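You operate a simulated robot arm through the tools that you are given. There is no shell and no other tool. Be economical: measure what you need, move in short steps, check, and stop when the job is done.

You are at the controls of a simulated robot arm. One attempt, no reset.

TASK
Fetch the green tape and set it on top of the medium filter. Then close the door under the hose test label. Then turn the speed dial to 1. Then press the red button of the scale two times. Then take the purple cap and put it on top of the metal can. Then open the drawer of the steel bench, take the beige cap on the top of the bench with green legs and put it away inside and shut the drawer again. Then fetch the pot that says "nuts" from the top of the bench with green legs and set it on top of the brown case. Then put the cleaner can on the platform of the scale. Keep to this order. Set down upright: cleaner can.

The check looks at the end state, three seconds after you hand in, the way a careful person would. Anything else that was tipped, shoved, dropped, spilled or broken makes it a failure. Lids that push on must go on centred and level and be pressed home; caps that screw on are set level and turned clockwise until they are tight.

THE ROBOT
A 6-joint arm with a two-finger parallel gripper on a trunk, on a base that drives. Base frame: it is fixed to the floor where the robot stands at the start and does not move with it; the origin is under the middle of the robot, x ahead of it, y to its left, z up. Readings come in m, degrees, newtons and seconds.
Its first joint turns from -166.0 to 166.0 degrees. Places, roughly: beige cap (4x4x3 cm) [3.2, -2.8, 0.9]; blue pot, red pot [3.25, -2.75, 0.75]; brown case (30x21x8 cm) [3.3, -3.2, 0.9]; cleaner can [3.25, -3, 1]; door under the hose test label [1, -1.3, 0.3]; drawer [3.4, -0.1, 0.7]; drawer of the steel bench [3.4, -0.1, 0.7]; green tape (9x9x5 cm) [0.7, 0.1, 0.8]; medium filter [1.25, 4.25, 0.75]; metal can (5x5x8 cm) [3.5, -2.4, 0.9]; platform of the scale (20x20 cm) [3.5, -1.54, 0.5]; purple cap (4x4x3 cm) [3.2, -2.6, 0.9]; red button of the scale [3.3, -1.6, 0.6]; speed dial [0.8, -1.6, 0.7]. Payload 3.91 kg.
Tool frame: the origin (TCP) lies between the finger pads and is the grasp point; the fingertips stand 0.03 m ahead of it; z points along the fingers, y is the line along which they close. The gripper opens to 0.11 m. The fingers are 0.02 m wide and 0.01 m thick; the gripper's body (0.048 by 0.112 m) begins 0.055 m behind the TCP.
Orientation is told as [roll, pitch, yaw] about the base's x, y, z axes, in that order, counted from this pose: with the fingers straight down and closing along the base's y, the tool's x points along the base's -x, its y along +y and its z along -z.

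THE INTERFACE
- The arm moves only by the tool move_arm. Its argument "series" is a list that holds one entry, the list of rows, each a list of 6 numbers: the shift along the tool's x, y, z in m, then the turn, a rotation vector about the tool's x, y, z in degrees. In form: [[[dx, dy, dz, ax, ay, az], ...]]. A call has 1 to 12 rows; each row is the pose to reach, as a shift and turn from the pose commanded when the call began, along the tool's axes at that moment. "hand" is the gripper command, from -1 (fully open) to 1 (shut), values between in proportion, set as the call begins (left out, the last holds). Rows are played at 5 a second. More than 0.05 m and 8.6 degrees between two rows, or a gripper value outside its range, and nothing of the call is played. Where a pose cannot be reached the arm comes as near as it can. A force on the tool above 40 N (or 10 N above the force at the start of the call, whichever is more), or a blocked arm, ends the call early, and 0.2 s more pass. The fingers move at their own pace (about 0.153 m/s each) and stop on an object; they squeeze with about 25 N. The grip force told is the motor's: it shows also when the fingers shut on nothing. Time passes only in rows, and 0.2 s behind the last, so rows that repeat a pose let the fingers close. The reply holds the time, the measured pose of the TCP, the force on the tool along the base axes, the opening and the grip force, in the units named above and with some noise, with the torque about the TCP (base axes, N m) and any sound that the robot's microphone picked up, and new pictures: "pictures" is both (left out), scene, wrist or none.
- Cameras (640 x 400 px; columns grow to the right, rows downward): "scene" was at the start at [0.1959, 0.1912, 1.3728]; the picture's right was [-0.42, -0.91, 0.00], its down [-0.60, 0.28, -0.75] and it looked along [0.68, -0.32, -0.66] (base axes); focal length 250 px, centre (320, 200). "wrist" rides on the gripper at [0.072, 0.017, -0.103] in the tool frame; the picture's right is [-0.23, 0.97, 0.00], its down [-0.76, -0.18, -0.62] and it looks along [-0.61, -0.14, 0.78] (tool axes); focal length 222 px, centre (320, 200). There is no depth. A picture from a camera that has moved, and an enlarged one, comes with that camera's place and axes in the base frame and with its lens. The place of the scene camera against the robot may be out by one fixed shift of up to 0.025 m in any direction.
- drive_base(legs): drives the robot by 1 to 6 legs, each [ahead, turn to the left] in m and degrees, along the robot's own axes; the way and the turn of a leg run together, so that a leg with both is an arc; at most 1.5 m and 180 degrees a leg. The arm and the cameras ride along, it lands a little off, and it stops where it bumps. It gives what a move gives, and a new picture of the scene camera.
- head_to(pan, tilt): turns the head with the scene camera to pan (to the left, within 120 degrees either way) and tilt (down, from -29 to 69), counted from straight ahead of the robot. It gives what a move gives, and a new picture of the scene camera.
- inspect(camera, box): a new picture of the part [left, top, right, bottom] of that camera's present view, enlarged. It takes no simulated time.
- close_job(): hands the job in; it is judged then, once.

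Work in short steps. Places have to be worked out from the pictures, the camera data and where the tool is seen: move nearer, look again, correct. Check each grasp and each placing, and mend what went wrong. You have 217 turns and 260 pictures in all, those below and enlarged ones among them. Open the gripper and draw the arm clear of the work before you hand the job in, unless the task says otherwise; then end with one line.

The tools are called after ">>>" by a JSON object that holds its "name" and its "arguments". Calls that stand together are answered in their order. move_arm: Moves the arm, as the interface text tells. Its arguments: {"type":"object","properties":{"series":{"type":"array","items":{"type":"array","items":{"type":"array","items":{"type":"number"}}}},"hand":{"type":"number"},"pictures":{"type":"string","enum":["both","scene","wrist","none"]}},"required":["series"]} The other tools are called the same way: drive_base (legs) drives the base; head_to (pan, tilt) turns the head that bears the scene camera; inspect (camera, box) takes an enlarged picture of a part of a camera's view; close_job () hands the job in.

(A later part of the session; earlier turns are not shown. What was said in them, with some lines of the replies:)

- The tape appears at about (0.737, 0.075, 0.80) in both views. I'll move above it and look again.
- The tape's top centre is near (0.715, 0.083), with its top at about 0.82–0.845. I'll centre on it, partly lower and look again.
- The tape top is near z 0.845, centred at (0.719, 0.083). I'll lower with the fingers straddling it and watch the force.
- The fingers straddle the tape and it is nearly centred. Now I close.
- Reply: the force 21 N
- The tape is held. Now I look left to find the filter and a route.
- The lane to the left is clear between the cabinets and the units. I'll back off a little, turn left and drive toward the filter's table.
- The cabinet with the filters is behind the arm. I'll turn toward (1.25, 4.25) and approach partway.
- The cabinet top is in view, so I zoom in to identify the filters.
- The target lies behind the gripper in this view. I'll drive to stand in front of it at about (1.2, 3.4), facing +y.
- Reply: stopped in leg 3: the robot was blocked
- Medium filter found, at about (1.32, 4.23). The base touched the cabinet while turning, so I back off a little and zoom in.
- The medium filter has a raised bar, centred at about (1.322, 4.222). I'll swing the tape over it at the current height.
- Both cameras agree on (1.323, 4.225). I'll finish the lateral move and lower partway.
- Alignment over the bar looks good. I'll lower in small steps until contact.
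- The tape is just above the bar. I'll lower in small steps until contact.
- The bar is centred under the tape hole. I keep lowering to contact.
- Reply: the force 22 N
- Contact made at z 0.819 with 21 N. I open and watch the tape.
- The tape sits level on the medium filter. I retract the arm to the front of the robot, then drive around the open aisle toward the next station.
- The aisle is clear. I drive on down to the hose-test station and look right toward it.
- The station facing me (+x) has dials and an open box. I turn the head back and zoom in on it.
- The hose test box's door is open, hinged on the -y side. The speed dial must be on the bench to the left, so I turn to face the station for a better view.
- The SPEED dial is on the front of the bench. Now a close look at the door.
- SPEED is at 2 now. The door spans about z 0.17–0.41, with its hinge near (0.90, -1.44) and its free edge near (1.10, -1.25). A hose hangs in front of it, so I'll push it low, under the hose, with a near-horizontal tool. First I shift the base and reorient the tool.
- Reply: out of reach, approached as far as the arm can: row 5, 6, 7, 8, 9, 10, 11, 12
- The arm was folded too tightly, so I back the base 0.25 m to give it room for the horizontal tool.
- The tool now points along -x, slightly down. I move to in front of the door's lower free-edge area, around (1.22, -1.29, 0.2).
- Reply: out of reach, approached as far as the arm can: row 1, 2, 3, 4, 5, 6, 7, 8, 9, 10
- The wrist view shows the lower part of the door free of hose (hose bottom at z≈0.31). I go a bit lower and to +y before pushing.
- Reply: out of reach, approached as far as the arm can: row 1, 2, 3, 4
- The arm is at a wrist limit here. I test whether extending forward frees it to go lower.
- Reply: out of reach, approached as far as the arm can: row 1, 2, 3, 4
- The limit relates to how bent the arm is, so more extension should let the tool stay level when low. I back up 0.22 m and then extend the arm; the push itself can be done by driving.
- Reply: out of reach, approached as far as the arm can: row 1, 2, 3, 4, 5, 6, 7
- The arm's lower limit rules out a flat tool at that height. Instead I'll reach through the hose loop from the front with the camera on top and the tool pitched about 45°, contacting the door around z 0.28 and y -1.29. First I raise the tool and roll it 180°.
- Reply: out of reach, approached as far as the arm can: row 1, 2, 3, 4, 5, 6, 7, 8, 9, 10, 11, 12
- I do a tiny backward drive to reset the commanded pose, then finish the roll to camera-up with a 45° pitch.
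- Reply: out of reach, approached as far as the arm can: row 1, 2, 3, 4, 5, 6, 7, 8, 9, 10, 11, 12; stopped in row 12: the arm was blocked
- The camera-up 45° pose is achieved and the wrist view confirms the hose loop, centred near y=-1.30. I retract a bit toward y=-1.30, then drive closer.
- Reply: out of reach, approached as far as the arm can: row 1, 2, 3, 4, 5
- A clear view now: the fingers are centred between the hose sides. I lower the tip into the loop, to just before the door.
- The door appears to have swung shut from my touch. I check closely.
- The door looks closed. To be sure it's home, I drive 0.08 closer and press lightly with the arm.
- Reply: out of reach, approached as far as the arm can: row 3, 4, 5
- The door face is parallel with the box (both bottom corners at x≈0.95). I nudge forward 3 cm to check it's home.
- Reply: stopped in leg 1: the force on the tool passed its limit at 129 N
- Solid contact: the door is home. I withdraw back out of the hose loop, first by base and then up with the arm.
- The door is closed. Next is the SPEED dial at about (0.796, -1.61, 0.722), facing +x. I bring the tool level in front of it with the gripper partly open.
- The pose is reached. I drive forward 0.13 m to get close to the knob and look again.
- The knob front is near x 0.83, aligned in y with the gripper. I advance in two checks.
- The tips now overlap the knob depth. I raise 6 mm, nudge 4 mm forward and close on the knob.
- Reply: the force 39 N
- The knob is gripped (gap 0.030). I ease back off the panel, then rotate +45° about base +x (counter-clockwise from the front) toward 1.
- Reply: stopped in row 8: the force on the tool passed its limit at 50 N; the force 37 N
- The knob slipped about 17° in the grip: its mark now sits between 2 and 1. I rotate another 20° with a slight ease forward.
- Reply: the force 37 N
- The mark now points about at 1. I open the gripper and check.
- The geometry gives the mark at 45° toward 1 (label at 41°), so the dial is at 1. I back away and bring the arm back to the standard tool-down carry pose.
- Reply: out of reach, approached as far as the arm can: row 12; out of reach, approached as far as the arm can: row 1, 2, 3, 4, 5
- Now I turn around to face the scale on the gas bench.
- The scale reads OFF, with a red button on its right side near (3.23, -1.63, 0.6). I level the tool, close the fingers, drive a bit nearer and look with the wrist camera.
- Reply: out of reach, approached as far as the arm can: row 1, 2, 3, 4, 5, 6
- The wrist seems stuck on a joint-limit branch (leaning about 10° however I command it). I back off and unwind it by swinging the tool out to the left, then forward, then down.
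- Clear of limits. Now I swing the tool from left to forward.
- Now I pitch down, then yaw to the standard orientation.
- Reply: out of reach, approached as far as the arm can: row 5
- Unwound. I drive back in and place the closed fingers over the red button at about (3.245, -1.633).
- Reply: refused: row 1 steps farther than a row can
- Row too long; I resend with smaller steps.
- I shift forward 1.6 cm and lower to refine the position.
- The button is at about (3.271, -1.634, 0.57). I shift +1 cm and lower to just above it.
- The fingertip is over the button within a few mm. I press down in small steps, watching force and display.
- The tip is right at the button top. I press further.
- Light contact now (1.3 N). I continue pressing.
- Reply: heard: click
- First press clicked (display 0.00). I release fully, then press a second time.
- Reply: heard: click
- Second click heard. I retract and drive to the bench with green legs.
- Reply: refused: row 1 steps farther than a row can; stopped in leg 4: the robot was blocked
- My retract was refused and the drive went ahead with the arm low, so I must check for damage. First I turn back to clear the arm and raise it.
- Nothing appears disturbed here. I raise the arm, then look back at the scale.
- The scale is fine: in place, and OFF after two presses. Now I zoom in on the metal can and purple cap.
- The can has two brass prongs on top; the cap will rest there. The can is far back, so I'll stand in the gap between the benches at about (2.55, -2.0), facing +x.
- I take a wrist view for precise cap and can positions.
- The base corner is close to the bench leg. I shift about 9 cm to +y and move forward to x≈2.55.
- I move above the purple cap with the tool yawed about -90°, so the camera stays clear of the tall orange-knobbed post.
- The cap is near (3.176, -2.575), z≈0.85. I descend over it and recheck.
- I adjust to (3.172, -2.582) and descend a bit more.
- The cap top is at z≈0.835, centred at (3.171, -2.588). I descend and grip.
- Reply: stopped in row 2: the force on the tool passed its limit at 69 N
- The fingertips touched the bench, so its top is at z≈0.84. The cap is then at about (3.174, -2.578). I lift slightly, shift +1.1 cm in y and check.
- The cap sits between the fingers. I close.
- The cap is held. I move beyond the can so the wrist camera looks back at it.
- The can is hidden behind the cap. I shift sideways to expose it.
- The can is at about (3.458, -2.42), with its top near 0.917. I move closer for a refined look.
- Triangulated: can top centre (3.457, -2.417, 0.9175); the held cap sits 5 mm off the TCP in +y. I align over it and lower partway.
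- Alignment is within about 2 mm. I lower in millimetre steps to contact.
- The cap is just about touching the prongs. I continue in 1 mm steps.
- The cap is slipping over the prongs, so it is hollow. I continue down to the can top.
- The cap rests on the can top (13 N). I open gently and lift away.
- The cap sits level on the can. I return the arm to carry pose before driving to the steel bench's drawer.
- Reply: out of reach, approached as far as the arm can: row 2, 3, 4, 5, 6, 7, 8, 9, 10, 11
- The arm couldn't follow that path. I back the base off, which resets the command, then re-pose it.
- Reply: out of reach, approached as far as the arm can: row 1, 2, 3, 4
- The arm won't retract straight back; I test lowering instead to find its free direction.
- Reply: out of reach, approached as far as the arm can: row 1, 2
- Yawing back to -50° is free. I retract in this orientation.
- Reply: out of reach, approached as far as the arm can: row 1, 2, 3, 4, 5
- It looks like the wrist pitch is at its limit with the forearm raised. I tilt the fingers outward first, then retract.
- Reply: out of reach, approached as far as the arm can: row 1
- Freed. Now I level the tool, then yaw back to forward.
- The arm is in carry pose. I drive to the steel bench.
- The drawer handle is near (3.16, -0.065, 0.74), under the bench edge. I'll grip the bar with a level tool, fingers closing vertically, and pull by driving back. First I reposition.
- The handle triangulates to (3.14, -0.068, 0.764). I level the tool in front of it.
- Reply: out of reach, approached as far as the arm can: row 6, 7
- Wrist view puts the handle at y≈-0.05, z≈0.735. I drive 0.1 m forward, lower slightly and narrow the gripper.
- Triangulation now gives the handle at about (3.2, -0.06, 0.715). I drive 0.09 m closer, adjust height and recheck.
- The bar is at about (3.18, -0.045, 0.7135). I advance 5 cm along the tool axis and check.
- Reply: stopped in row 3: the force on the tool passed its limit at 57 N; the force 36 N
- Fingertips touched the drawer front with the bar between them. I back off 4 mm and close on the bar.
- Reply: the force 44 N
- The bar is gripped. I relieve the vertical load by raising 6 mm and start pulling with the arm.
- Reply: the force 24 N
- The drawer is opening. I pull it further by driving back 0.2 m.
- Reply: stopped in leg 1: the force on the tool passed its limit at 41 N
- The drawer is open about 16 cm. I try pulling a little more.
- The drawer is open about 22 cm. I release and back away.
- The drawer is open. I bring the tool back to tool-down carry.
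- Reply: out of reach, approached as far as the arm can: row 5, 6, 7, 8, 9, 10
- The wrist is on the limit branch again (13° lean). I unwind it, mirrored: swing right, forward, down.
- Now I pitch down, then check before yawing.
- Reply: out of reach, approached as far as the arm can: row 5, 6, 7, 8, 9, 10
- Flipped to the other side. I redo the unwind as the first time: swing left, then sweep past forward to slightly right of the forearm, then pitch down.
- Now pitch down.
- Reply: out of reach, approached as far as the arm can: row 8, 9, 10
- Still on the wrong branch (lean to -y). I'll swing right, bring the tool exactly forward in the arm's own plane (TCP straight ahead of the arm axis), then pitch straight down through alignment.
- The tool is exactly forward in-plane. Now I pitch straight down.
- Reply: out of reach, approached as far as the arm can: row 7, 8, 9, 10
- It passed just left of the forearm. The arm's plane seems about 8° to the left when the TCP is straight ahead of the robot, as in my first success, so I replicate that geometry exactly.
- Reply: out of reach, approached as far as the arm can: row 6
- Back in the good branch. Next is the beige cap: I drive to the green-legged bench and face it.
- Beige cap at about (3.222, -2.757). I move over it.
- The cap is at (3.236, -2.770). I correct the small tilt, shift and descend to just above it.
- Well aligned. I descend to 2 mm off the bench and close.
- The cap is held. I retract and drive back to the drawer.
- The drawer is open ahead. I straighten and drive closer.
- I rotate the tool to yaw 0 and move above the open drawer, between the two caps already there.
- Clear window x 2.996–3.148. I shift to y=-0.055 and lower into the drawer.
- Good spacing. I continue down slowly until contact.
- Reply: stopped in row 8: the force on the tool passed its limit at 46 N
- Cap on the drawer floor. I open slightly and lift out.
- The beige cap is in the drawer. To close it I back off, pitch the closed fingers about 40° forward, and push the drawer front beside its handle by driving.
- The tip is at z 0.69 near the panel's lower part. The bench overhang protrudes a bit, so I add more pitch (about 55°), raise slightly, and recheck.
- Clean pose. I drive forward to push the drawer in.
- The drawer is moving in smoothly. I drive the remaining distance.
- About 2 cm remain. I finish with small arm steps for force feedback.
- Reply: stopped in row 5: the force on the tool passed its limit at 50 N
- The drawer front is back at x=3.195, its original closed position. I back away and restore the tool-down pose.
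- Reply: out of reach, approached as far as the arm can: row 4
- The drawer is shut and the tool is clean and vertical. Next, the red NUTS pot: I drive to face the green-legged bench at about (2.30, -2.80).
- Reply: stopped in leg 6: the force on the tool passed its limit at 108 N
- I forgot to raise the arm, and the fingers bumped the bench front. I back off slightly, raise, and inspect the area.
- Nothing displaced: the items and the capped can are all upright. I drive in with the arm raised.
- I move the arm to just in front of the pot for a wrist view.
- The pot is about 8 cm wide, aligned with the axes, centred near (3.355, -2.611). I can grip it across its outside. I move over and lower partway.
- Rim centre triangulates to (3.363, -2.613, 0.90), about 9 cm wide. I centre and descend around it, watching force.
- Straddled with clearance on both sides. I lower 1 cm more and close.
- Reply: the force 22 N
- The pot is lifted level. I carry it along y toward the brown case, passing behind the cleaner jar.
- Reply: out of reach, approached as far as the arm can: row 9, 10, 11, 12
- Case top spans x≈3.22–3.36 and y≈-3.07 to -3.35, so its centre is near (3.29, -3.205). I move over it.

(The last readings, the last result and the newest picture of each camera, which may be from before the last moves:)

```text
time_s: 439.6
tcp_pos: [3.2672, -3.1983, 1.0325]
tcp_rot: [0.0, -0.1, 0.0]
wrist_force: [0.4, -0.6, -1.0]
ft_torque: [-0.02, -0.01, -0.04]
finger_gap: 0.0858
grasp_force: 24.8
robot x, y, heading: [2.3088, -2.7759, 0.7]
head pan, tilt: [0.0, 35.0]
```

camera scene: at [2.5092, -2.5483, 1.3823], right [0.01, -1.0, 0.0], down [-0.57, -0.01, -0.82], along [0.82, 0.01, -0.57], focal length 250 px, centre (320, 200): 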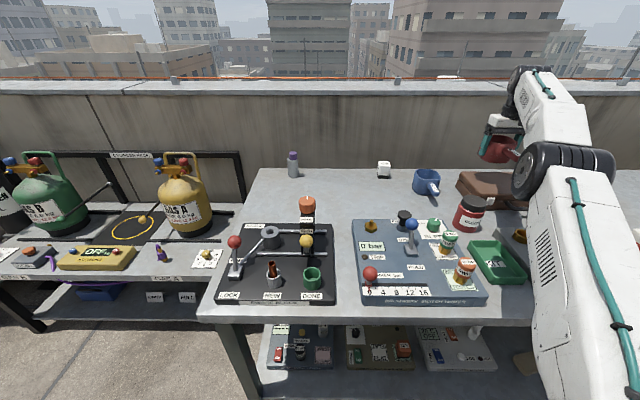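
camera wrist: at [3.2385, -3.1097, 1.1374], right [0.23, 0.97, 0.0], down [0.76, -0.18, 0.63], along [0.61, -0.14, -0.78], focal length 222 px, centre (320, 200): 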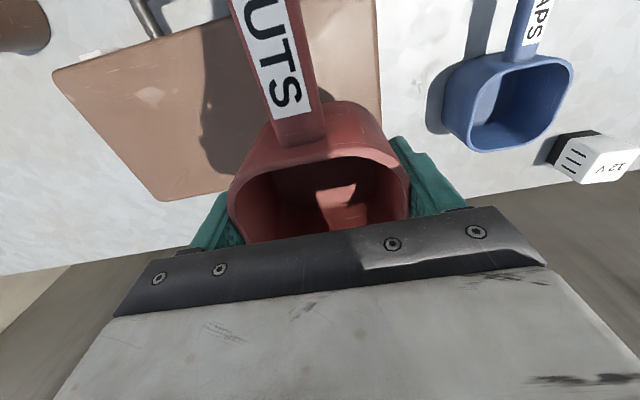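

Relative to measured. I adjust and lower toward the case top.

>>> {"name": "move_arm", "arguments": {"series": [[[-0.021, -0.006, 0.02, 0, 0, 0], [-0.021, -0.006, 0.04, 0, 0, 0], [-0.021, -0.006, 0.047, 0, 0, 0]]], "pictures": "wrist"}}

>>> {"name": "inspect", "arguments": {"camera": "scene", "box": [420, 110, 580, 240]}}

```text
time_s: 440.4
tcp_pos: [3.2871, -3.2031, 0.9851]
tcp_rot: [-0.1, -0.1, 0.1]
wrist_force: [0.7, -0.1, -0.2]
ft_torque: [0.02, -0.03, 0.02]
finger_gap: 0.0857
grasp_force: 25.1
out of reach, approached as far as the arm can: row 1, 2
robot x, y, heading: [2.306, -2.78, 0.7]
head pan, tilt: [0.0, 35.0]
camera wrist: at [3.2155, -3.1858, 1.0896], right [0.23, 0.97, 0.0], down [0.76, -0.18, 0.62], along [0.61, -0.14, -0.78], focal length 222 px, centre (320, 200)
```

wrist: 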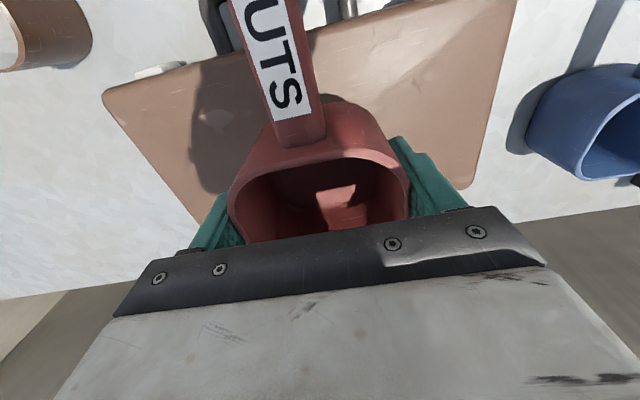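

```text
3.08 times, centred on (500, 175) of scene
camera zoom: at [2.5098, -2.5489, 1.3823], right [0.01, -1.0, 0.0], down [-0.57, -0.01, -0.82], along [0.82, 0.01, -0.57], focal length 768 px, centre (-234, 277)
```

zoom: 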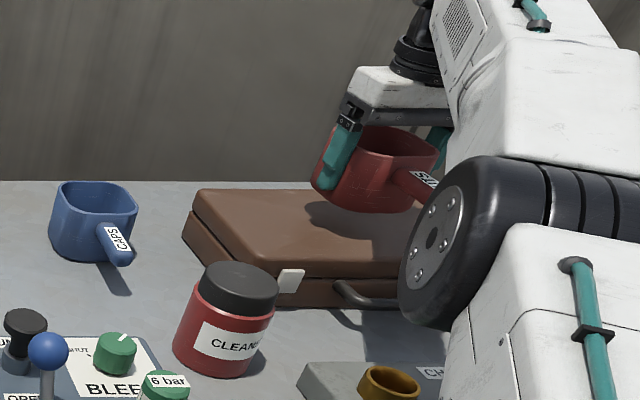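

Centred over the case. I lower in small steps to contact.

>>> {"name": "move_arm", "arguments": {"series": [[[0, 0, 0.008, 0, 0, 0], [0, 0, 0.013, 0, 0, 0], [0, 0, 0.017, 0, 0, 0], [0, 0, 0.021, 0, 0, 0], [0, 0, 0.025, 0, 0, 0], [0, 0, 0.029, 0, 0, 0]]], "pictures": "none"}}

>>> {"name": "inspect", "arguments": {"camera": "scene", "box": [460, 130, 560, 200]}}

```text
time_s: 441.8
tcp_pos: [3.2892, -3.2048, 0.9576]
tcp_rot: [0.0, -0.2, 0.0]
wrist_force: [-0.1, -0.4, -0.6]
ft_torque: [-0.02, 0.01, -0.01]
finger_gap: 0.0857
grasp_force: 24.9
robot x, y, heading: [2.305, -2.7759, 0.9]
head pan, tilt: [0.0, 35.0]
```

```text
5.71 times, centred on (510, 165) of scene
camera zoom: at [2.5097, -2.5488, 1.3823], right [0.01, -1.0, 0.0], down [-0.57, -0.01, -0.82], along [0.82, 0.01, -0.57], focal length 1426 px, centre (-766, 400)
```

zoom: 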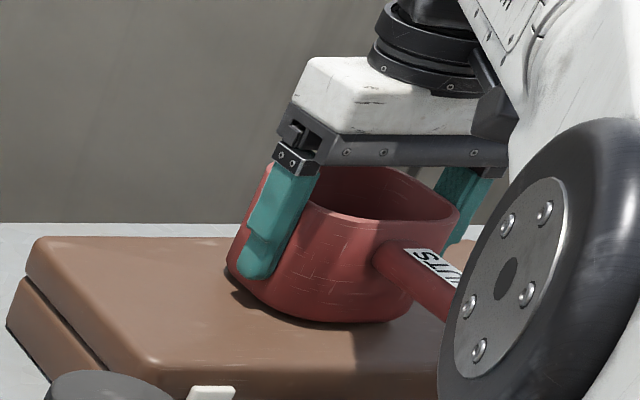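

Nearly touching. A few more millimetres.

>>> {"name": "move_arm", "arguments": {"series": [[[0, 0, 0.003, 0, 0, 0], [0, 0, 0.006, 0, 0, 0], [0, 0, 0.009, 0, 0, 0], [0, 0, 0.011, 0, 0, 0], [0, 0, 0.013, 0, 0, 0], [0, 0, 0.015, 0, 0, 0]]], "pictures": "none"}}

```text
time_s: 443.2
tcp_pos: [3.2867, -3.2044, 0.943]
tcp_rot: [-0.1, -0.2, 0.0]
wrist_force: [1.7, 0.1, 21.1]
ft_torque: [0.17, -0.04, 0.04]
finger_gap: 0.0854
grasp_force: 24.8
robot x, y, heading: [2.3081, -2.7772, 0.5]
head pan, tilt: [0.0, 35.0]
```

Contact (21 N). I release and lift straight up.

>>> {"name": "move_arm", "arguments": {"series": [[[0, 0, -0.001, 0, 0, 0], [0, 0, -0.001, 0, 0, 0], [0, 0, -0.001, 0, 0, 0], [0, 0, -0.03, 0, 0, 0], [0, 0, -0.07, 0, 0, 0], [0.01, 0, -0.1, 0, 0, 0]]], "hand": -1, "pictures": "none"}}

>>> {"name": "inspect", "arguments": {"camera": "scene", "box": [440, 130, 580, 240]}}

```text
time_s: 444.6
tcp_pos: [3.273, -3.2033, 1.0413]
tcp_rot: [-0.1, 0.0, 0.1]
wrist_force: [0.2, -0.5, -0.7]
ft_torque: [-0.01, 0.01, 0.03]
finger_gap: 0.1098
grasp_force: 0.0
out of reach, approached as far as the arm can: row 5, 6
robot x, y, heading: [2.307, -2.7745, 0.5]
head pan, tilt: [0.0, 35.0]
```

```text
3.64 times, centred on (510, 185) of scene
camera zoom: at [2.51, -2.5489, 1.3822], right [0.01, -1.0, 0.0], down [-0.57, -0.01, -0.82], along [0.82, 0.01, -0.57], focal length 907 px, centre (-371, 254)
```

zoom: 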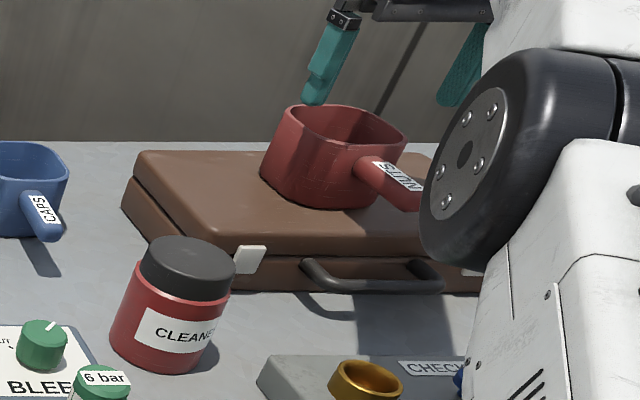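

The pot sits level on the case. Now the CLEANER can: I back 0.15 m for better arm posture and move the wrist camera toward it.

>>> {"name": "drive_base", "arguments": {"legs": [[-0.15, 0]]}}

>>> {"name": "move_arm", "arguments": {"series": [[[0.01, 0.04, 0.01, 0, 0, 0], [0.02, 0.08, 0.02, 0, 0, 0], [0.03, 0.12, 0.02, 0, 0, 0], [0.045, 0.16, 0.02, 0, 0, 0], [0.06, 0.185, 0.02, 0, 0, 0]]], "pictures": "wrist"}}

```text
time_s: 445.9
tcp_pos: [3.1206, -3.2083, 1.0417]
tcp_rot: [0.1, -0.1, -0.2]
wrist_force: [-0.1, 1.0, 0.4]
ft_torque: [0.02, -0.02, 0.05]
finger_gap: 0.11
grasp_force: 0.1
robot x, y, heading: [2.1518, -2.779, 0.4]
head pan, tilt: [0.0, 35.0]
camera scene: at [2.3592, -2.5509, 1.3823], right [0.01, -1.0, 0.0], down [-0.57, -0.01, -0.82], along [0.82, 0.01, -0.57], focal length 250 px, centre (320, 200)
```

scene: 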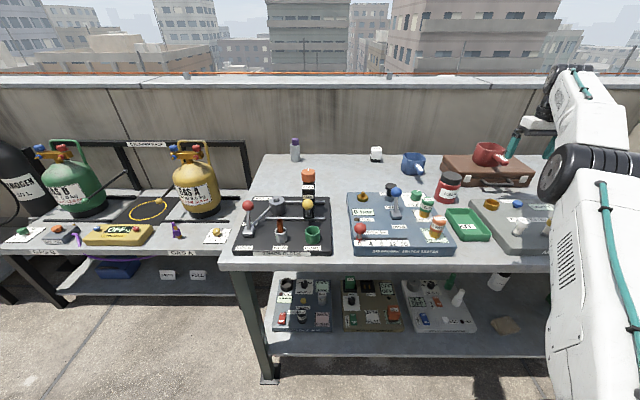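

```text
time_s: 447.1
tcp_pos: [3.0573, -3.0213, 1.0172]
tcp_rot: [0.0, 0.0, -0.2]
wrist_force: [0.3, 1.0, 0.0]
ft_torque: [0.06, 0.0, -0.01]
finger_gap: 0.1102
grasp_force: 0.1
robot x, y, heading: [2.1543, -2.7809, 0.4]
head pan, tilt: [0.0, 35.0]
camera wrist: at [2.9868, -3.004, 1.1206], right [0.23, 0.97, 0.0], down [0.76, -0.18, 0.62], along [0.61, -0.14, -0.78], focal length 222 px, centre (320, 200)
```

wrist: 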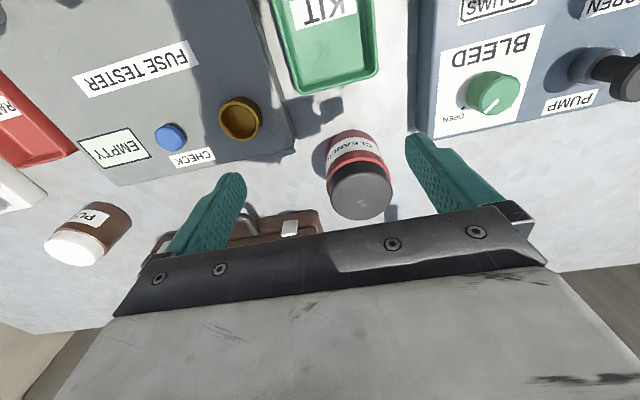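

Lid centre at about (3.117, -2.995, 0.957), about 6 cm across. I narrow the gripper to 8.5 cm and go above it.

>>> {"name": "move_arm", "arguments": {"series": [[[-0.03, 0.013, 0, 0, 0, 0], [-0.06, 0.026, 0.005, 0, 0, 0], [-0.06, 0.026, 0.01, 0, 0, 0]]], "hand": -0.55, "pictures": "wrist"}}

```text
time_s: 447.9
tcp_pos: [3.1202, -2.9969, 1.0114]
tcp_rot: [0.0, 0.0, -0.1]
wrist_force: [0.0, 0.3, 0.6]
ft_torque: [-0.01, -0.01, -0.01]
finger_gap: 0.0851
grasp_force: 0.0
robot x, y, heading: [2.1492, -2.7778, 0.6]
head pan, tilt: [0.0, 35.0]
camera wrist: at [3.0483, -2.9789, 1.1135], right [0.23, 0.97, 0.0], down [0.76, -0.18, 0.62], along [0.61, -0.14, -0.78], focal length 222 px, centre (320, 200)
```

wrist: 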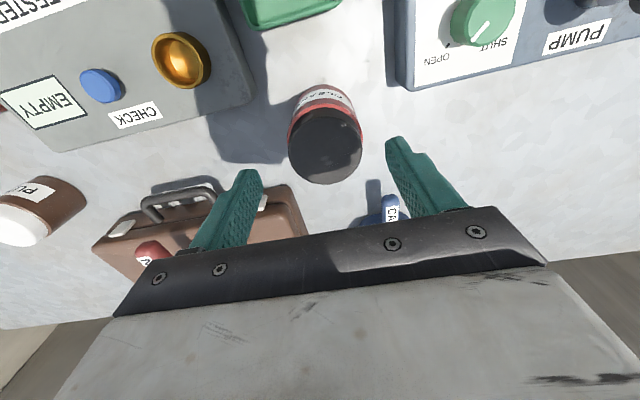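

Lid centre triangulates to (3.136, -2.994, 0.933), 6.5 cm across. I centre and descend around the can.

>>> {"name": "move_arm", "arguments": {"series": [[[-0.015, 0.003, 0.01, 0, 0, 0], [-0.015, 0.003, 0.04, 0, 0, 0], [-0.015, 0.003, 0.07, 0, 0, 0], [-0.015, 0.003, 0.1, 0, 0, 0], [-0.015, 0.003, 0.12, 0, 0, 0]]], "pictures": "wrist"}}

```text
time_s: 449.1
tcp_pos: [3.137, -2.993, 0.8906]
tcp_rot: [-0.1, -0.2, -0.1]
wrist_force: [-0.3, 0.3, 0.0]
ft_torque: [-0.01, -0.02, 0.02]
finger_gap: 0.0855
grasp_force: 0.0
robot x, y, heading: [2.1526, -2.7813, 0.9]
head pan, tilt: [0.0, 35.0]
camera wrist: at [3.064, -2.9745, 0.9932], right [0.23, 0.97, 0.0], down [0.76, -0.18, 0.62], along [0.61, -0.14, -0.78], focal length 222 px, centre (320, 200)
```

wrist: 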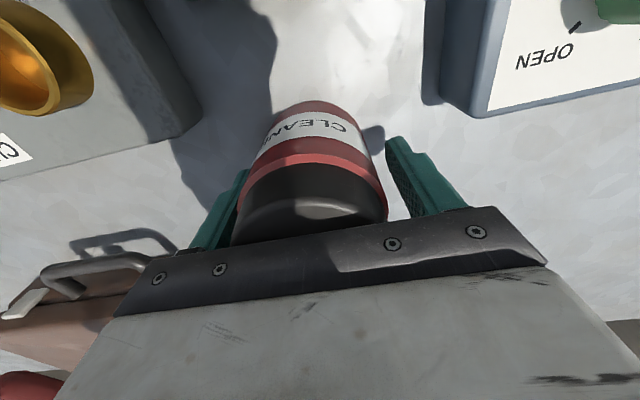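

The can is between the fingers. I close and lift.

>>> {"name": "move_arm", "arguments": {"series": [[[0, 0, 0, 0, 0, 0], [0, 0, 0, 0, 0, 0], [0, 0, 0, 0, 0, 0]]], "hand": 1, "pictures": "none"}}

>>> {"name": "move_arm", "arguments": {"series": [[[0, 0, -0.03, 0, 0, 0], [0, 0, -0.07, 0, 0, 0], [0, 0, -0.11, 0, 0, 0], [0, 0, -0.14, 0, 0, 0], [0.04, 0.01, -0.15, 0, 0, 0], [0.08, 0.02, -0.15, 0, 0, 0], [0.12, 0.03, -0.15, 0, 0, 0]]], "pictures": "wrist"}}

```text
time_s: 449.9
tcp_pos: [3.1352, -2.993, 0.8903]
tcp_rot: [0.0, -0.1, -0.1]
wrist_force: [-0.6, -0.1, 1.0]
ft_torque: [0.05, 0.0, -0.03]
finger_gap: 0.0708
grasp_force: 24.7
robot x, y, heading: [2.157, -2.7786, 0.4]
head pan, tilt: [0.0, 35.0]
```

```text
time_s: 451.6
tcp_pos: [3.0134, -2.9603, 1.0397]
tcp_rot: [0.0, 0.0, -0.1]
wrist_force: [0.5, -0.8, -4.0]
ft_torque: [0.01, 0.01, 0.03]
finger_gap: 0.071
grasp_force: 25.6
robot x, y, heading: [2.156, -2.7789, 0.5]
head pan, tilt: [0.0, 35.0]
camera wrist: at [2.9423, -2.9414, 1.1426], right [0.23, 0.97, 0.0], down [0.76, -0.18, 0.62], along [0.61, -0.14, -0.78], focal length 222 px, centre (320, 200)
```

wrist: 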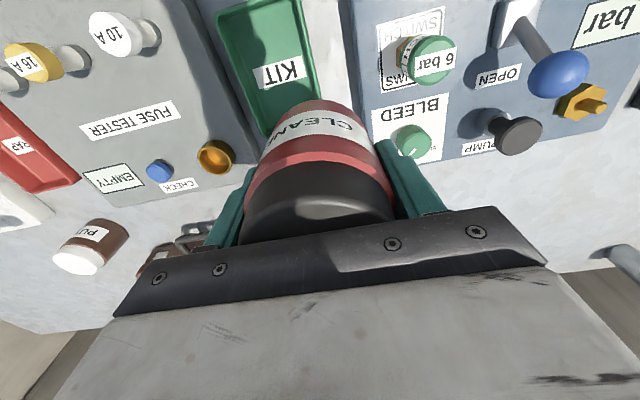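

The can is firmly held and upright. I drive to the gas bench with the scale.

>>> {"name": "drive_base", "arguments": {"legs": [[-0.3, 0], [0, 90], [1.3, 0], [0, -90], [0.5, 0]]}}

```text
time_s: 469.8
tcp_pos: [3.2176, -1.6594, 1.0413]
tcp_rot: [0.1, -0.1, 0.8]
wrist_force: [0.3, 0.7, -2.5]
ft_torque: [-0.02, 0.01, 0.01]
finger_gap: 0.0708
grasp_force: 25.1
robot x, y, heading: [2.3502, -1.4922, 1.7]
head pan, tilt: [0.0, 35.0]
camera scene: at [2.5557, -1.261, 1.3822], right [0.03, -1.0, 0.0], down [-0.57, -0.02, -0.82], along [0.82, 0.02, -0.57], focal length 250 px, centre (320, 200)
```

scene: 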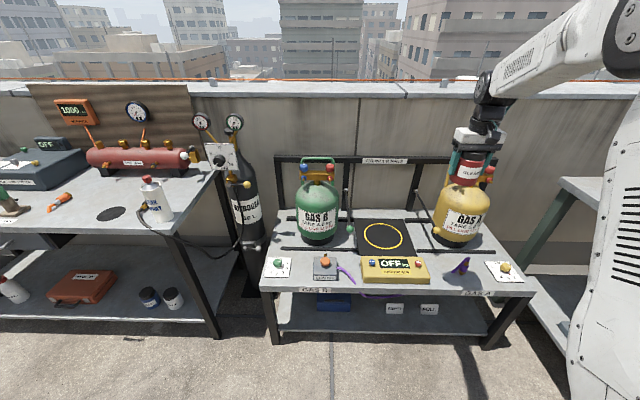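

Platform centre is about (3.462, -1.538). I move the can over it and lower partway.

>>> {"name": "move_arm", "arguments": {"series": [[[-0.035, 0.02, 0.01, 0, 0, 0], [-0.07, 0.04, 0.02, 0, 0, 0], [-0.11, 0.06, 0.03, 0, 0, 0], [-0.15, 0.08, 0.04, 0, 0, 0], [-0.19, 0.1, 0.05, 0, 0, 0], [-0.22, 0.11, 0.07, 0, 0, 0], [-0.243, 0.118, 0.1, 0, 0, 0.8]]], "pictures": "none"}}

>>> {"name": "inspect", "arguments": {"camera": "scene", "box": [320, 110, 480, 290]}}

```text
time_s: 471.4
tcp_pos: [3.4424, -1.5399, 0.9515]
tcp_rot: [0.0, 0.2, 0.3]
wrist_force: [0.5, -0.1, -4.9]
ft_torque: [-0.05, 0.06, 0.02]
finger_gap: 0.0712
grasp_force: 24.8
out of reach, approached as far as the arm can: row 7
robot x, y, heading: [2.3524, -1.4919, 1.3]
head pan, tilt: [0.0, 35.0]
```

```text
2.22 times, centred on (400, 200) of scene
camera zoom: at [2.5564, -1.2611, 1.3821], right [0.03, -1.0, 0.0], down [-0.57, -0.01, -0.82], along [0.82, 0.02, -0.57], focal length 554 px, centre (142, 200)
```

zoom: 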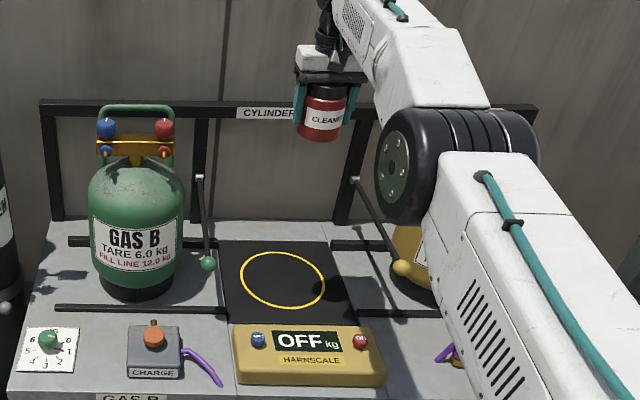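

I pull the arm back 6 cm, drive 8 cm closer, then recentre for the lowering.

>>> {"name": "move_arm", "arguments": {"series": [[[0.03, 0, 0, 0, 0, 0], [0.065, 0.002, 0.01, 0, 0, 0]]], "pictures": "none"}}

>>> {"name": "drive_base", "arguments": {"legs": [[0.09, 0]]}}

```text
time_s: 472.0
tcp_pos: [3.3785, -1.5372, 0.9442]
tcp_rot: [-0.1, -0.1, 0.0]
wrist_force: [0.6, 0.3, -2.9]
ft_torque: [0.02, 0.01, 0.03]
finger_gap: 0.0711
grasp_force: 24.9
robot x, y, heading: [2.3551, -1.4928, 1.4]
head pan, tilt: [0.0, 35.0]
```

```text
time_s: 473.1
tcp_pos: [3.4727, -1.5339, 0.9443]
tcp_rot: [0.0, -0.1, 0.0]
wrist_force: [1.4, 0.0, -1.9]
ft_torque: [0.01, 0.06, 0.01]
finger_gap: 0.0709
grasp_force: 25.4
robot x, y, heading: [2.4461, -1.4874, 1.6]
head pan, tilt: [0.0, 35.0]
camera scene: at [2.6484, -1.2584, 1.3822], right [0.03, -1.0, 0.0], down [-0.57, -0.02, -0.82], along [0.82, 0.02, -0.57], focal length 250 px, centre (320, 200)
```

scene: 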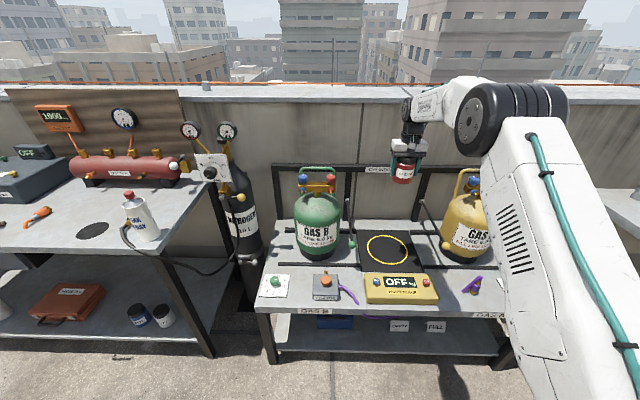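

Directly above. I lower to about 5 cm above the platform.

>>> {"name": "move_arm", "arguments": {"series": [[[0.003, 0, 0.045, 0, 0, 0], [0.006, 0, 0.09, 0, 0, 0], [0.006, 0, 0.135, 0, 0, 0], [0.006, 0, 0.18, 0, 0, 0], [0.006, 0, 0.225, 0, 0, 0], [0.006, 0, 0.27, 0, 0, 0], [0.006, 0, 0.3, 0, 0, 0]]], "pictures": "none"}}

>>> {"name": "inspect", "arguments": {"camera": "scene", "box": [320, 170, 480, 310]}}

```text
time_s: 474.7
tcp_pos: [3.4672, -1.5338, 0.6448]
tcp_rot: [0.1, -0.2, 0.1]
wrist_force: [1.3, -0.6, -2.3]
ft_torque: [0.01, 0.01, 0.04]
finger_gap: 0.0709
grasp_force: 25.1
robot x, y, heading: [2.4467, -1.4887, 1.6]
head pan, tilt: [0.0, 35.0]
```

```text
2.86 times, centred on (400, 240) of scene
camera zoom: at [2.648, -1.2584, 1.3823], right [0.03, -1.0, 0.0], down [-0.57, -0.02, -0.82], along [0.82, 0.02, -0.57], focal length 713 px, centre (91, 86)
```

zoom: 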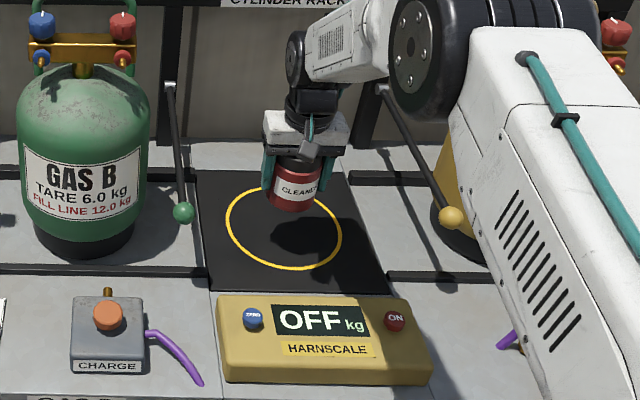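

On course for the ring centre. I continue down in small steps until contact.

>>> {"name": "move_arm", "arguments": {"series": [[[0, 0, 0.015, 0, 0, 0], [0, 0, 0.03, 0, 0, 0], [0, 0, 0.036, 0, 0, 0], [0, 0, 0.041, 0, 0, 0], [0, 0, 0.045, 0, 0, 0], [0, 0, 0.049, 0, 0, 0], [0, 0, 0.053, 0, 0, 0]]], "pictures": "none"}}

>>> {"name": "inspect", "arguments": {"camera": "scene", "box": [340, 190, 460, 290]}}

```text
time_s: 476.3
tcp_pos: [3.4667, -1.5339, 0.5917]
tcp_rot: [0.0, 0.0, 0.0]
wrist_force: [0.1, 0.0, -2.1]
ft_torque: [-0.01, 0.02, -0.01]
finger_gap: 0.0708
grasp_force: 25.4
robot x, y, heading: [2.4501, -1.4915, 1.7]
head pan, tilt: [0.0, 35.0]
```

```text
4.00 times, centred on (400, 240) of scene
camera zoom: at [2.6483, -1.2584, 1.3822], right [0.03, -1.0, 0.0], down [-0.57, -0.02, -0.82], along [0.82, 0.02, -0.57], focal length 998 px, centre (0, 40)
```

zoom: 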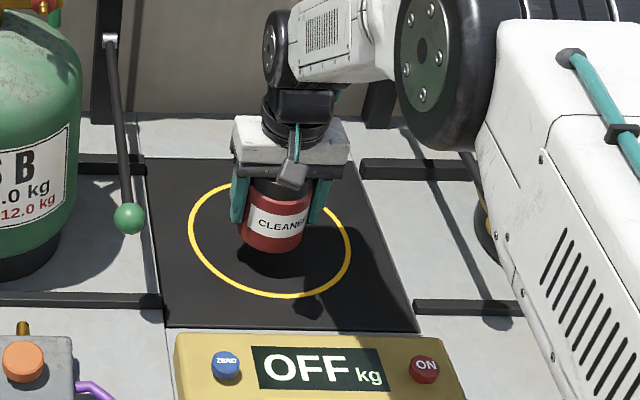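

There's still about a 2 cm gap. I continue down.

>>> {"name": "move_arm", "arguments": {"series": [[[0, 0, 0.008, 0, 0, 0], [0, 0, 0.014, 0, 0, 0], [0, 0, 0.018, 0, 0, 0], [0, 0, 0.021, 0, 0, 0], [0, 0, 0.024, 0, 0, 0], [0, 0, 0.027, 0, 0, 0], [0, 0, 0.03, 0, 0, 0], [0, 0, 0.033, 0, 0, 0]]], "pictures": "none"}}

```text
time_s: 478.1
tcp_pos: [3.4659, -1.5336, 0.5585]
tcp_rot: [0.0, -0.1, 0.0]
wrist_force: [0.7, -0.7, -2.7]
ft_torque: [0.0, -0.01, 0.02]
finger_gap: 0.0709
grasp_force: 25.4
robot x, y, heading: [2.4496, -1.4927, 1.5]
head pan, tilt: [0.0, 35.0]
```

>>> {"name": "inspect", "arguments": {"camera": "scene", "box": [360, 210, 440, 280]}}

```text
5.71 times, centred on (400, 245) of scene
camera zoom: at [2.6483, -1.2584, 1.3822], right [0.03, -1.0, 0.0], down [-0.57, -0.02, -0.82], along [0.82, 0.02, -0.57], focal length 1426 px, centre (-137, -57)
```

zoom: 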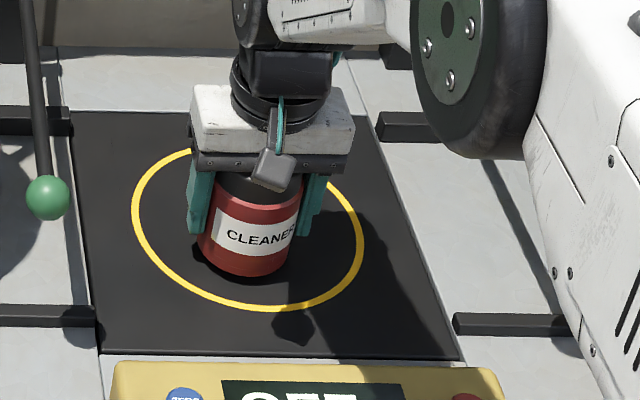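

Just about touching. A few more small steps.

>>> {"name": "move_arm", "arguments": {"series": [[[0, 0, 0.002, 0, 0, 0], [0, 0, 0.004, 0, 0, 0], [0, 0, 0.006, 0, 0, 0], [0, 0, 0.008, 0, 0, 0], [0, 0, 0.01, 0, 0, 0]]], "pictures": "none"}}

```text
time_s: 479.3
tcp_pos: [3.4659, -1.5334, 0.5498]
tcp_rot: [0.0, -0.1, 0.1]
wrist_force: [-2.8, -2.4, 5.4]
ft_torque: [0.15, -0.03, 0.03]
finger_gap: 0.0708
grasp_force: 24.9
robot x, y, heading: [2.4486, -1.4905, 1.2]
head pan, tilt: [0.0, 35.0]
```

Contact made. I release and lift straight up.

>>> {"name": "move_arm", "arguments": {"series": [[[0, 0, 0, 0, 0, 0], [0, 0, 0, 0, 0, 0], [0, 0, 0, 0, 0, 0], [0, 0, -0.02, 0, 0, 0], [0, 0, -0.06, 0, 0, 0], [0, 0, -0.1, 0, 0, 0], [0, 0, -0.14, 0, 0, 0], [0, 0, -0.18, 0, 0, 0], [0, 0, -0.22, 0, 0, 0], [0, 0, -0.26, 0, 0, 0], [0, 0, -0.3, 0, 0, 0], [0, 0, -0.34, 0, 0, 0]]], "hand": -0.8, "pictures": "none"}}

>>> {"name": "inspect", "arguments": {"camera": "scene", "box": [330, 180, 470, 310]}}

```text
time_s: 481.9
tcp_pos: [3.464, -1.5331, 0.8892]
tcp_rot: [-0.1, -0.1, 0.1]
wrist_force: [-0.2, -0.1, -0.8]
ft_torque: [-0.02, 0.02, -0.02]
finger_gap: 0.0991
grasp_force: 0.0
robot x, y, heading: [2.4451, -1.4915, 1.5]
head pan, tilt: [0.0, 35.0]
```

```text
3.08 times, centred on (400, 245) of scene
camera zoom: at [2.6486, -1.2584, 1.3822], right [0.03, -1.0, 0.0], down [-0.57, -0.02, -0.82], along [0.82, 0.02, -0.57], focal length 768 px, centre (74, 62)
```

zoom: 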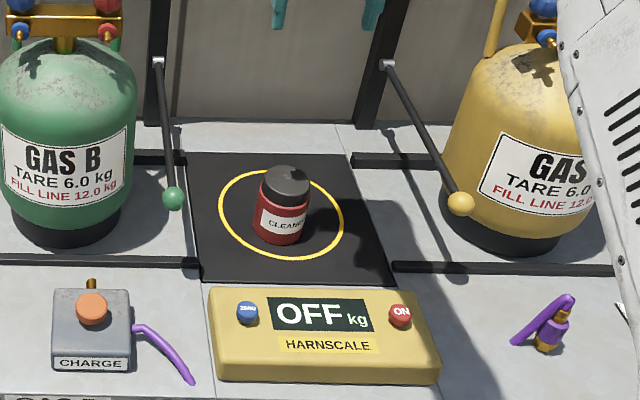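

The can stands upright on the platform. I pull the arm back, retreat, and do a final check of the earlier stations.

>>> {"name": "move_arm", "arguments": {"series": [[[0.04, 0, -0.02, 0, 0, 0], [0.08, 0, -0.05, 0, 0, 0], [0.12, 0, -0.08, 0, 0, 0], [0.16, 0, -0.1, 0, 0, 0], [0.2, 0, -0.12, 0, 0, 0]]], "hand": -1, "pictures": "none"}}

>>> {"name": "drive_base", "arguments": {"legs": [[-0.4, 0], [0, 90]]}}

>>> {"name": "head_to", "arguments": {"pan": 95, "tilt": 30}}

>>> {"name": "inspect", "arguments": {"camera": "scene", "box": [240, 120, 400, 260]}}

```text
time_s: 483.1
tcp_pos: [3.2651, -1.5347, 1.0083]
tcp_rot: [-0.1, 0.0, 0.0]
wrist_force: [0.3, -0.6, -0.7]
ft_torque: [-0.02, 0.02, 0.0]
finger_gap: 0.1099
grasp_force: 0.1
robot x, y, heading: [2.4469, -1.4883, 1.3]
head pan, tilt: [0.0, 35.0]
```

```text
time_s: 489.4
tcp_pos: [2.0907, -0.6849, 1.0084]
tcp_rot: [0.1, -0.1, 90.3]
wrist_force: [0.3, -0.2, 0.3]
ft_torque: [-0.03, 0.02, 0.03]
finger_gap: 0.1101
grasp_force: 0.1
robot x, y, heading: [2.0511, -1.5041, 91.9]
head pan, tilt: [0.0, 35.0]
camera scene: at [1.7982, -1.2997, 1.3823], right [1.0, 0.03, 0.0], down [0.02, -0.57, -0.82], along [-0.02, 0.82, -0.57], focal length 250 px, centre (320, 200)
```

scene: 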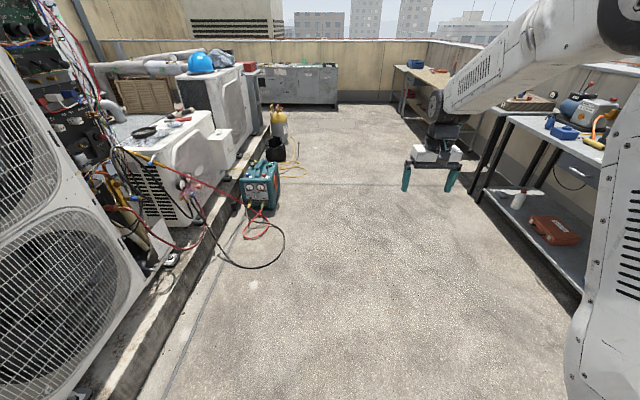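

```text
time_s: 491.1
tcp_pos: [2.0918, -0.6837, 1.0084]
tcp_rot: [0.0, -0.1, 90.4]
wrist_force: [-0.1, 0.7, 0.0]
ft_torque: [0.02, 0.0, 0.0]
finger_gap: 0.1103
grasp_force: 0.0
robot x, y, heading: [2.0476, -1.4998, 91.7]
head pan, tilt: [95.0, 30.0]
camera scene: at [1.711, -1.3983, 1.3901], right [-0.12, 0.99, 0.0], down [0.5, 0.06, -0.87], along [-0.86, -0.1, -0.5], focal length 250 px, centre (320, 200)
```

scene: 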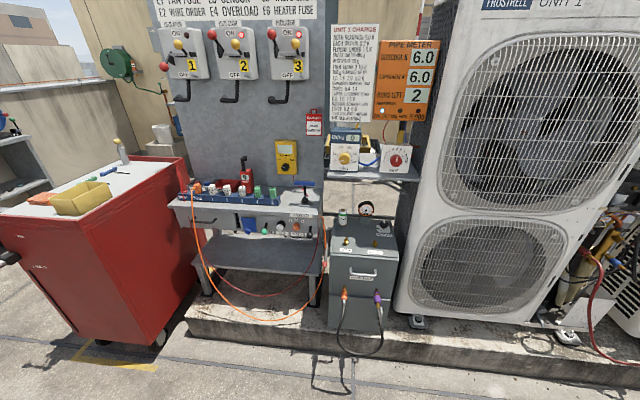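

```text
2.86 times, centred on (320, 190) of scene
camera zoom: at [1.711, -1.3983, 1.3901], right [-0.12, 0.99, 0.0], down [0.5, 0.06, -0.87], along [-0.86, -0.1, -0.5], focal length 713 px, centre (320, 229)
```

zoom: 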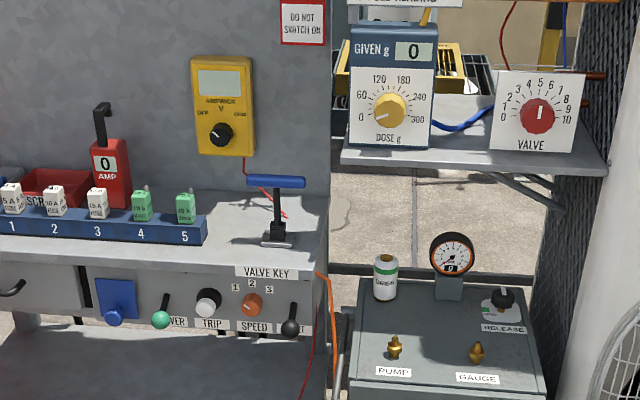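

>>> {"name": "inspect", "arguments": {"camera": "scene", "box": [285, 205, 325, 240]}}

>>> {"name": "inspect", "arguments": {"camera": "scene", "box": [310, 240, 420, 360]}}

>>> {"name": "head_to", "arguments": {"pan": -115, "tilt": 30}}

```text
11.43 times, centred on (305, 222) of scene
camera zoom: at [1.711, -1.3983, 1.3901], right [-0.12, 0.99, 0.0], down [0.5, 0.06, -0.87], along [-0.86, -0.1, -0.5], focal length 2851 px, centre (491, -57)
```

zoom: 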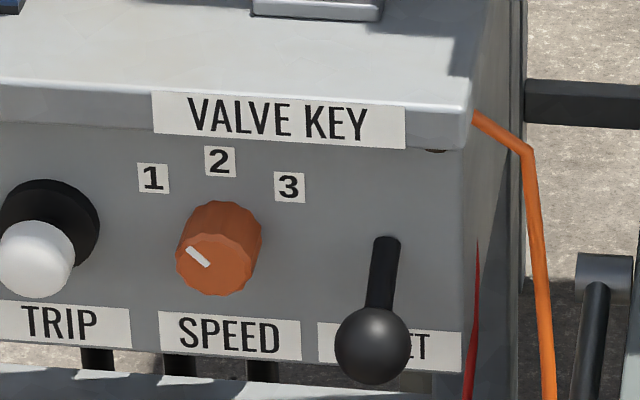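

```text
3.33 times, centred on (365, 300) of scene
camera zoom: at [1.711, -1.3983, 1.3901], right [-0.12, 0.99, 0.0], down [0.5, 0.06, -0.87], along [-0.86, -0.1, -0.5], focal length 832 px, centre (170, -133)
```

zoom: 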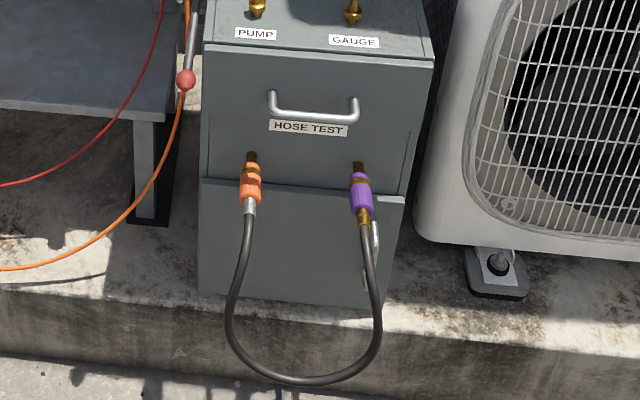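

```text
time_s: 494.1
tcp_pos: [2.0907, -0.6833, 1.0082]
tcp_rot: [0.0, -0.1, 90.3]
wrist_force: [0.2, 0.5, -0.2]
ft_torque: [0.04, -0.03, -0.02]
finger_gap: 0.11
grasp_force: 0.0
robot x, y, heading: [2.0466, -1.5017, 91.7]
head pan, tilt: [-115.0, 30.0]
camera scene: at [1.8839, -1.4234, 1.3901], right [-0.39, -0.92, 0.0], down [-0.46, 0.2, -0.87], along [0.8, -0.34, -0.5], focal length 250 px, centre (320, 200)
```

scene: 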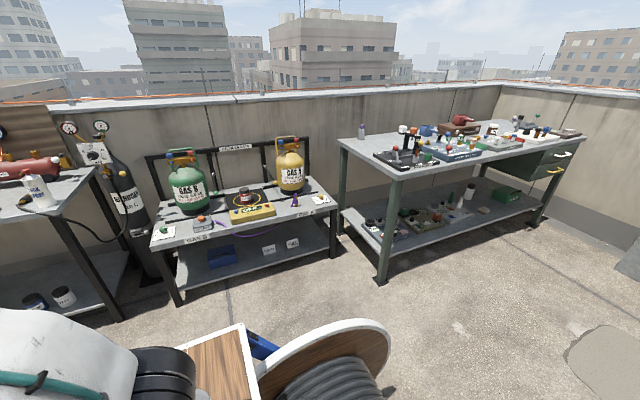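

Everything checks out: the dial points to 1, the hose-test door is closed, the drawer is shut, the cap and pot are in place, and the cleaner can is upright on the scale. The gripper is open and the arm is clear, so I hand in.

>>> {"name": "close_job", "arguments": {}}

```text
The job is handed in.
```

All eight steps were done in the order given, and the job is handed in; along the way the open gripper bumped the front of the green-legged bench and the arm was once driven while still low over the scale, and both looked undisturbed when I checked.
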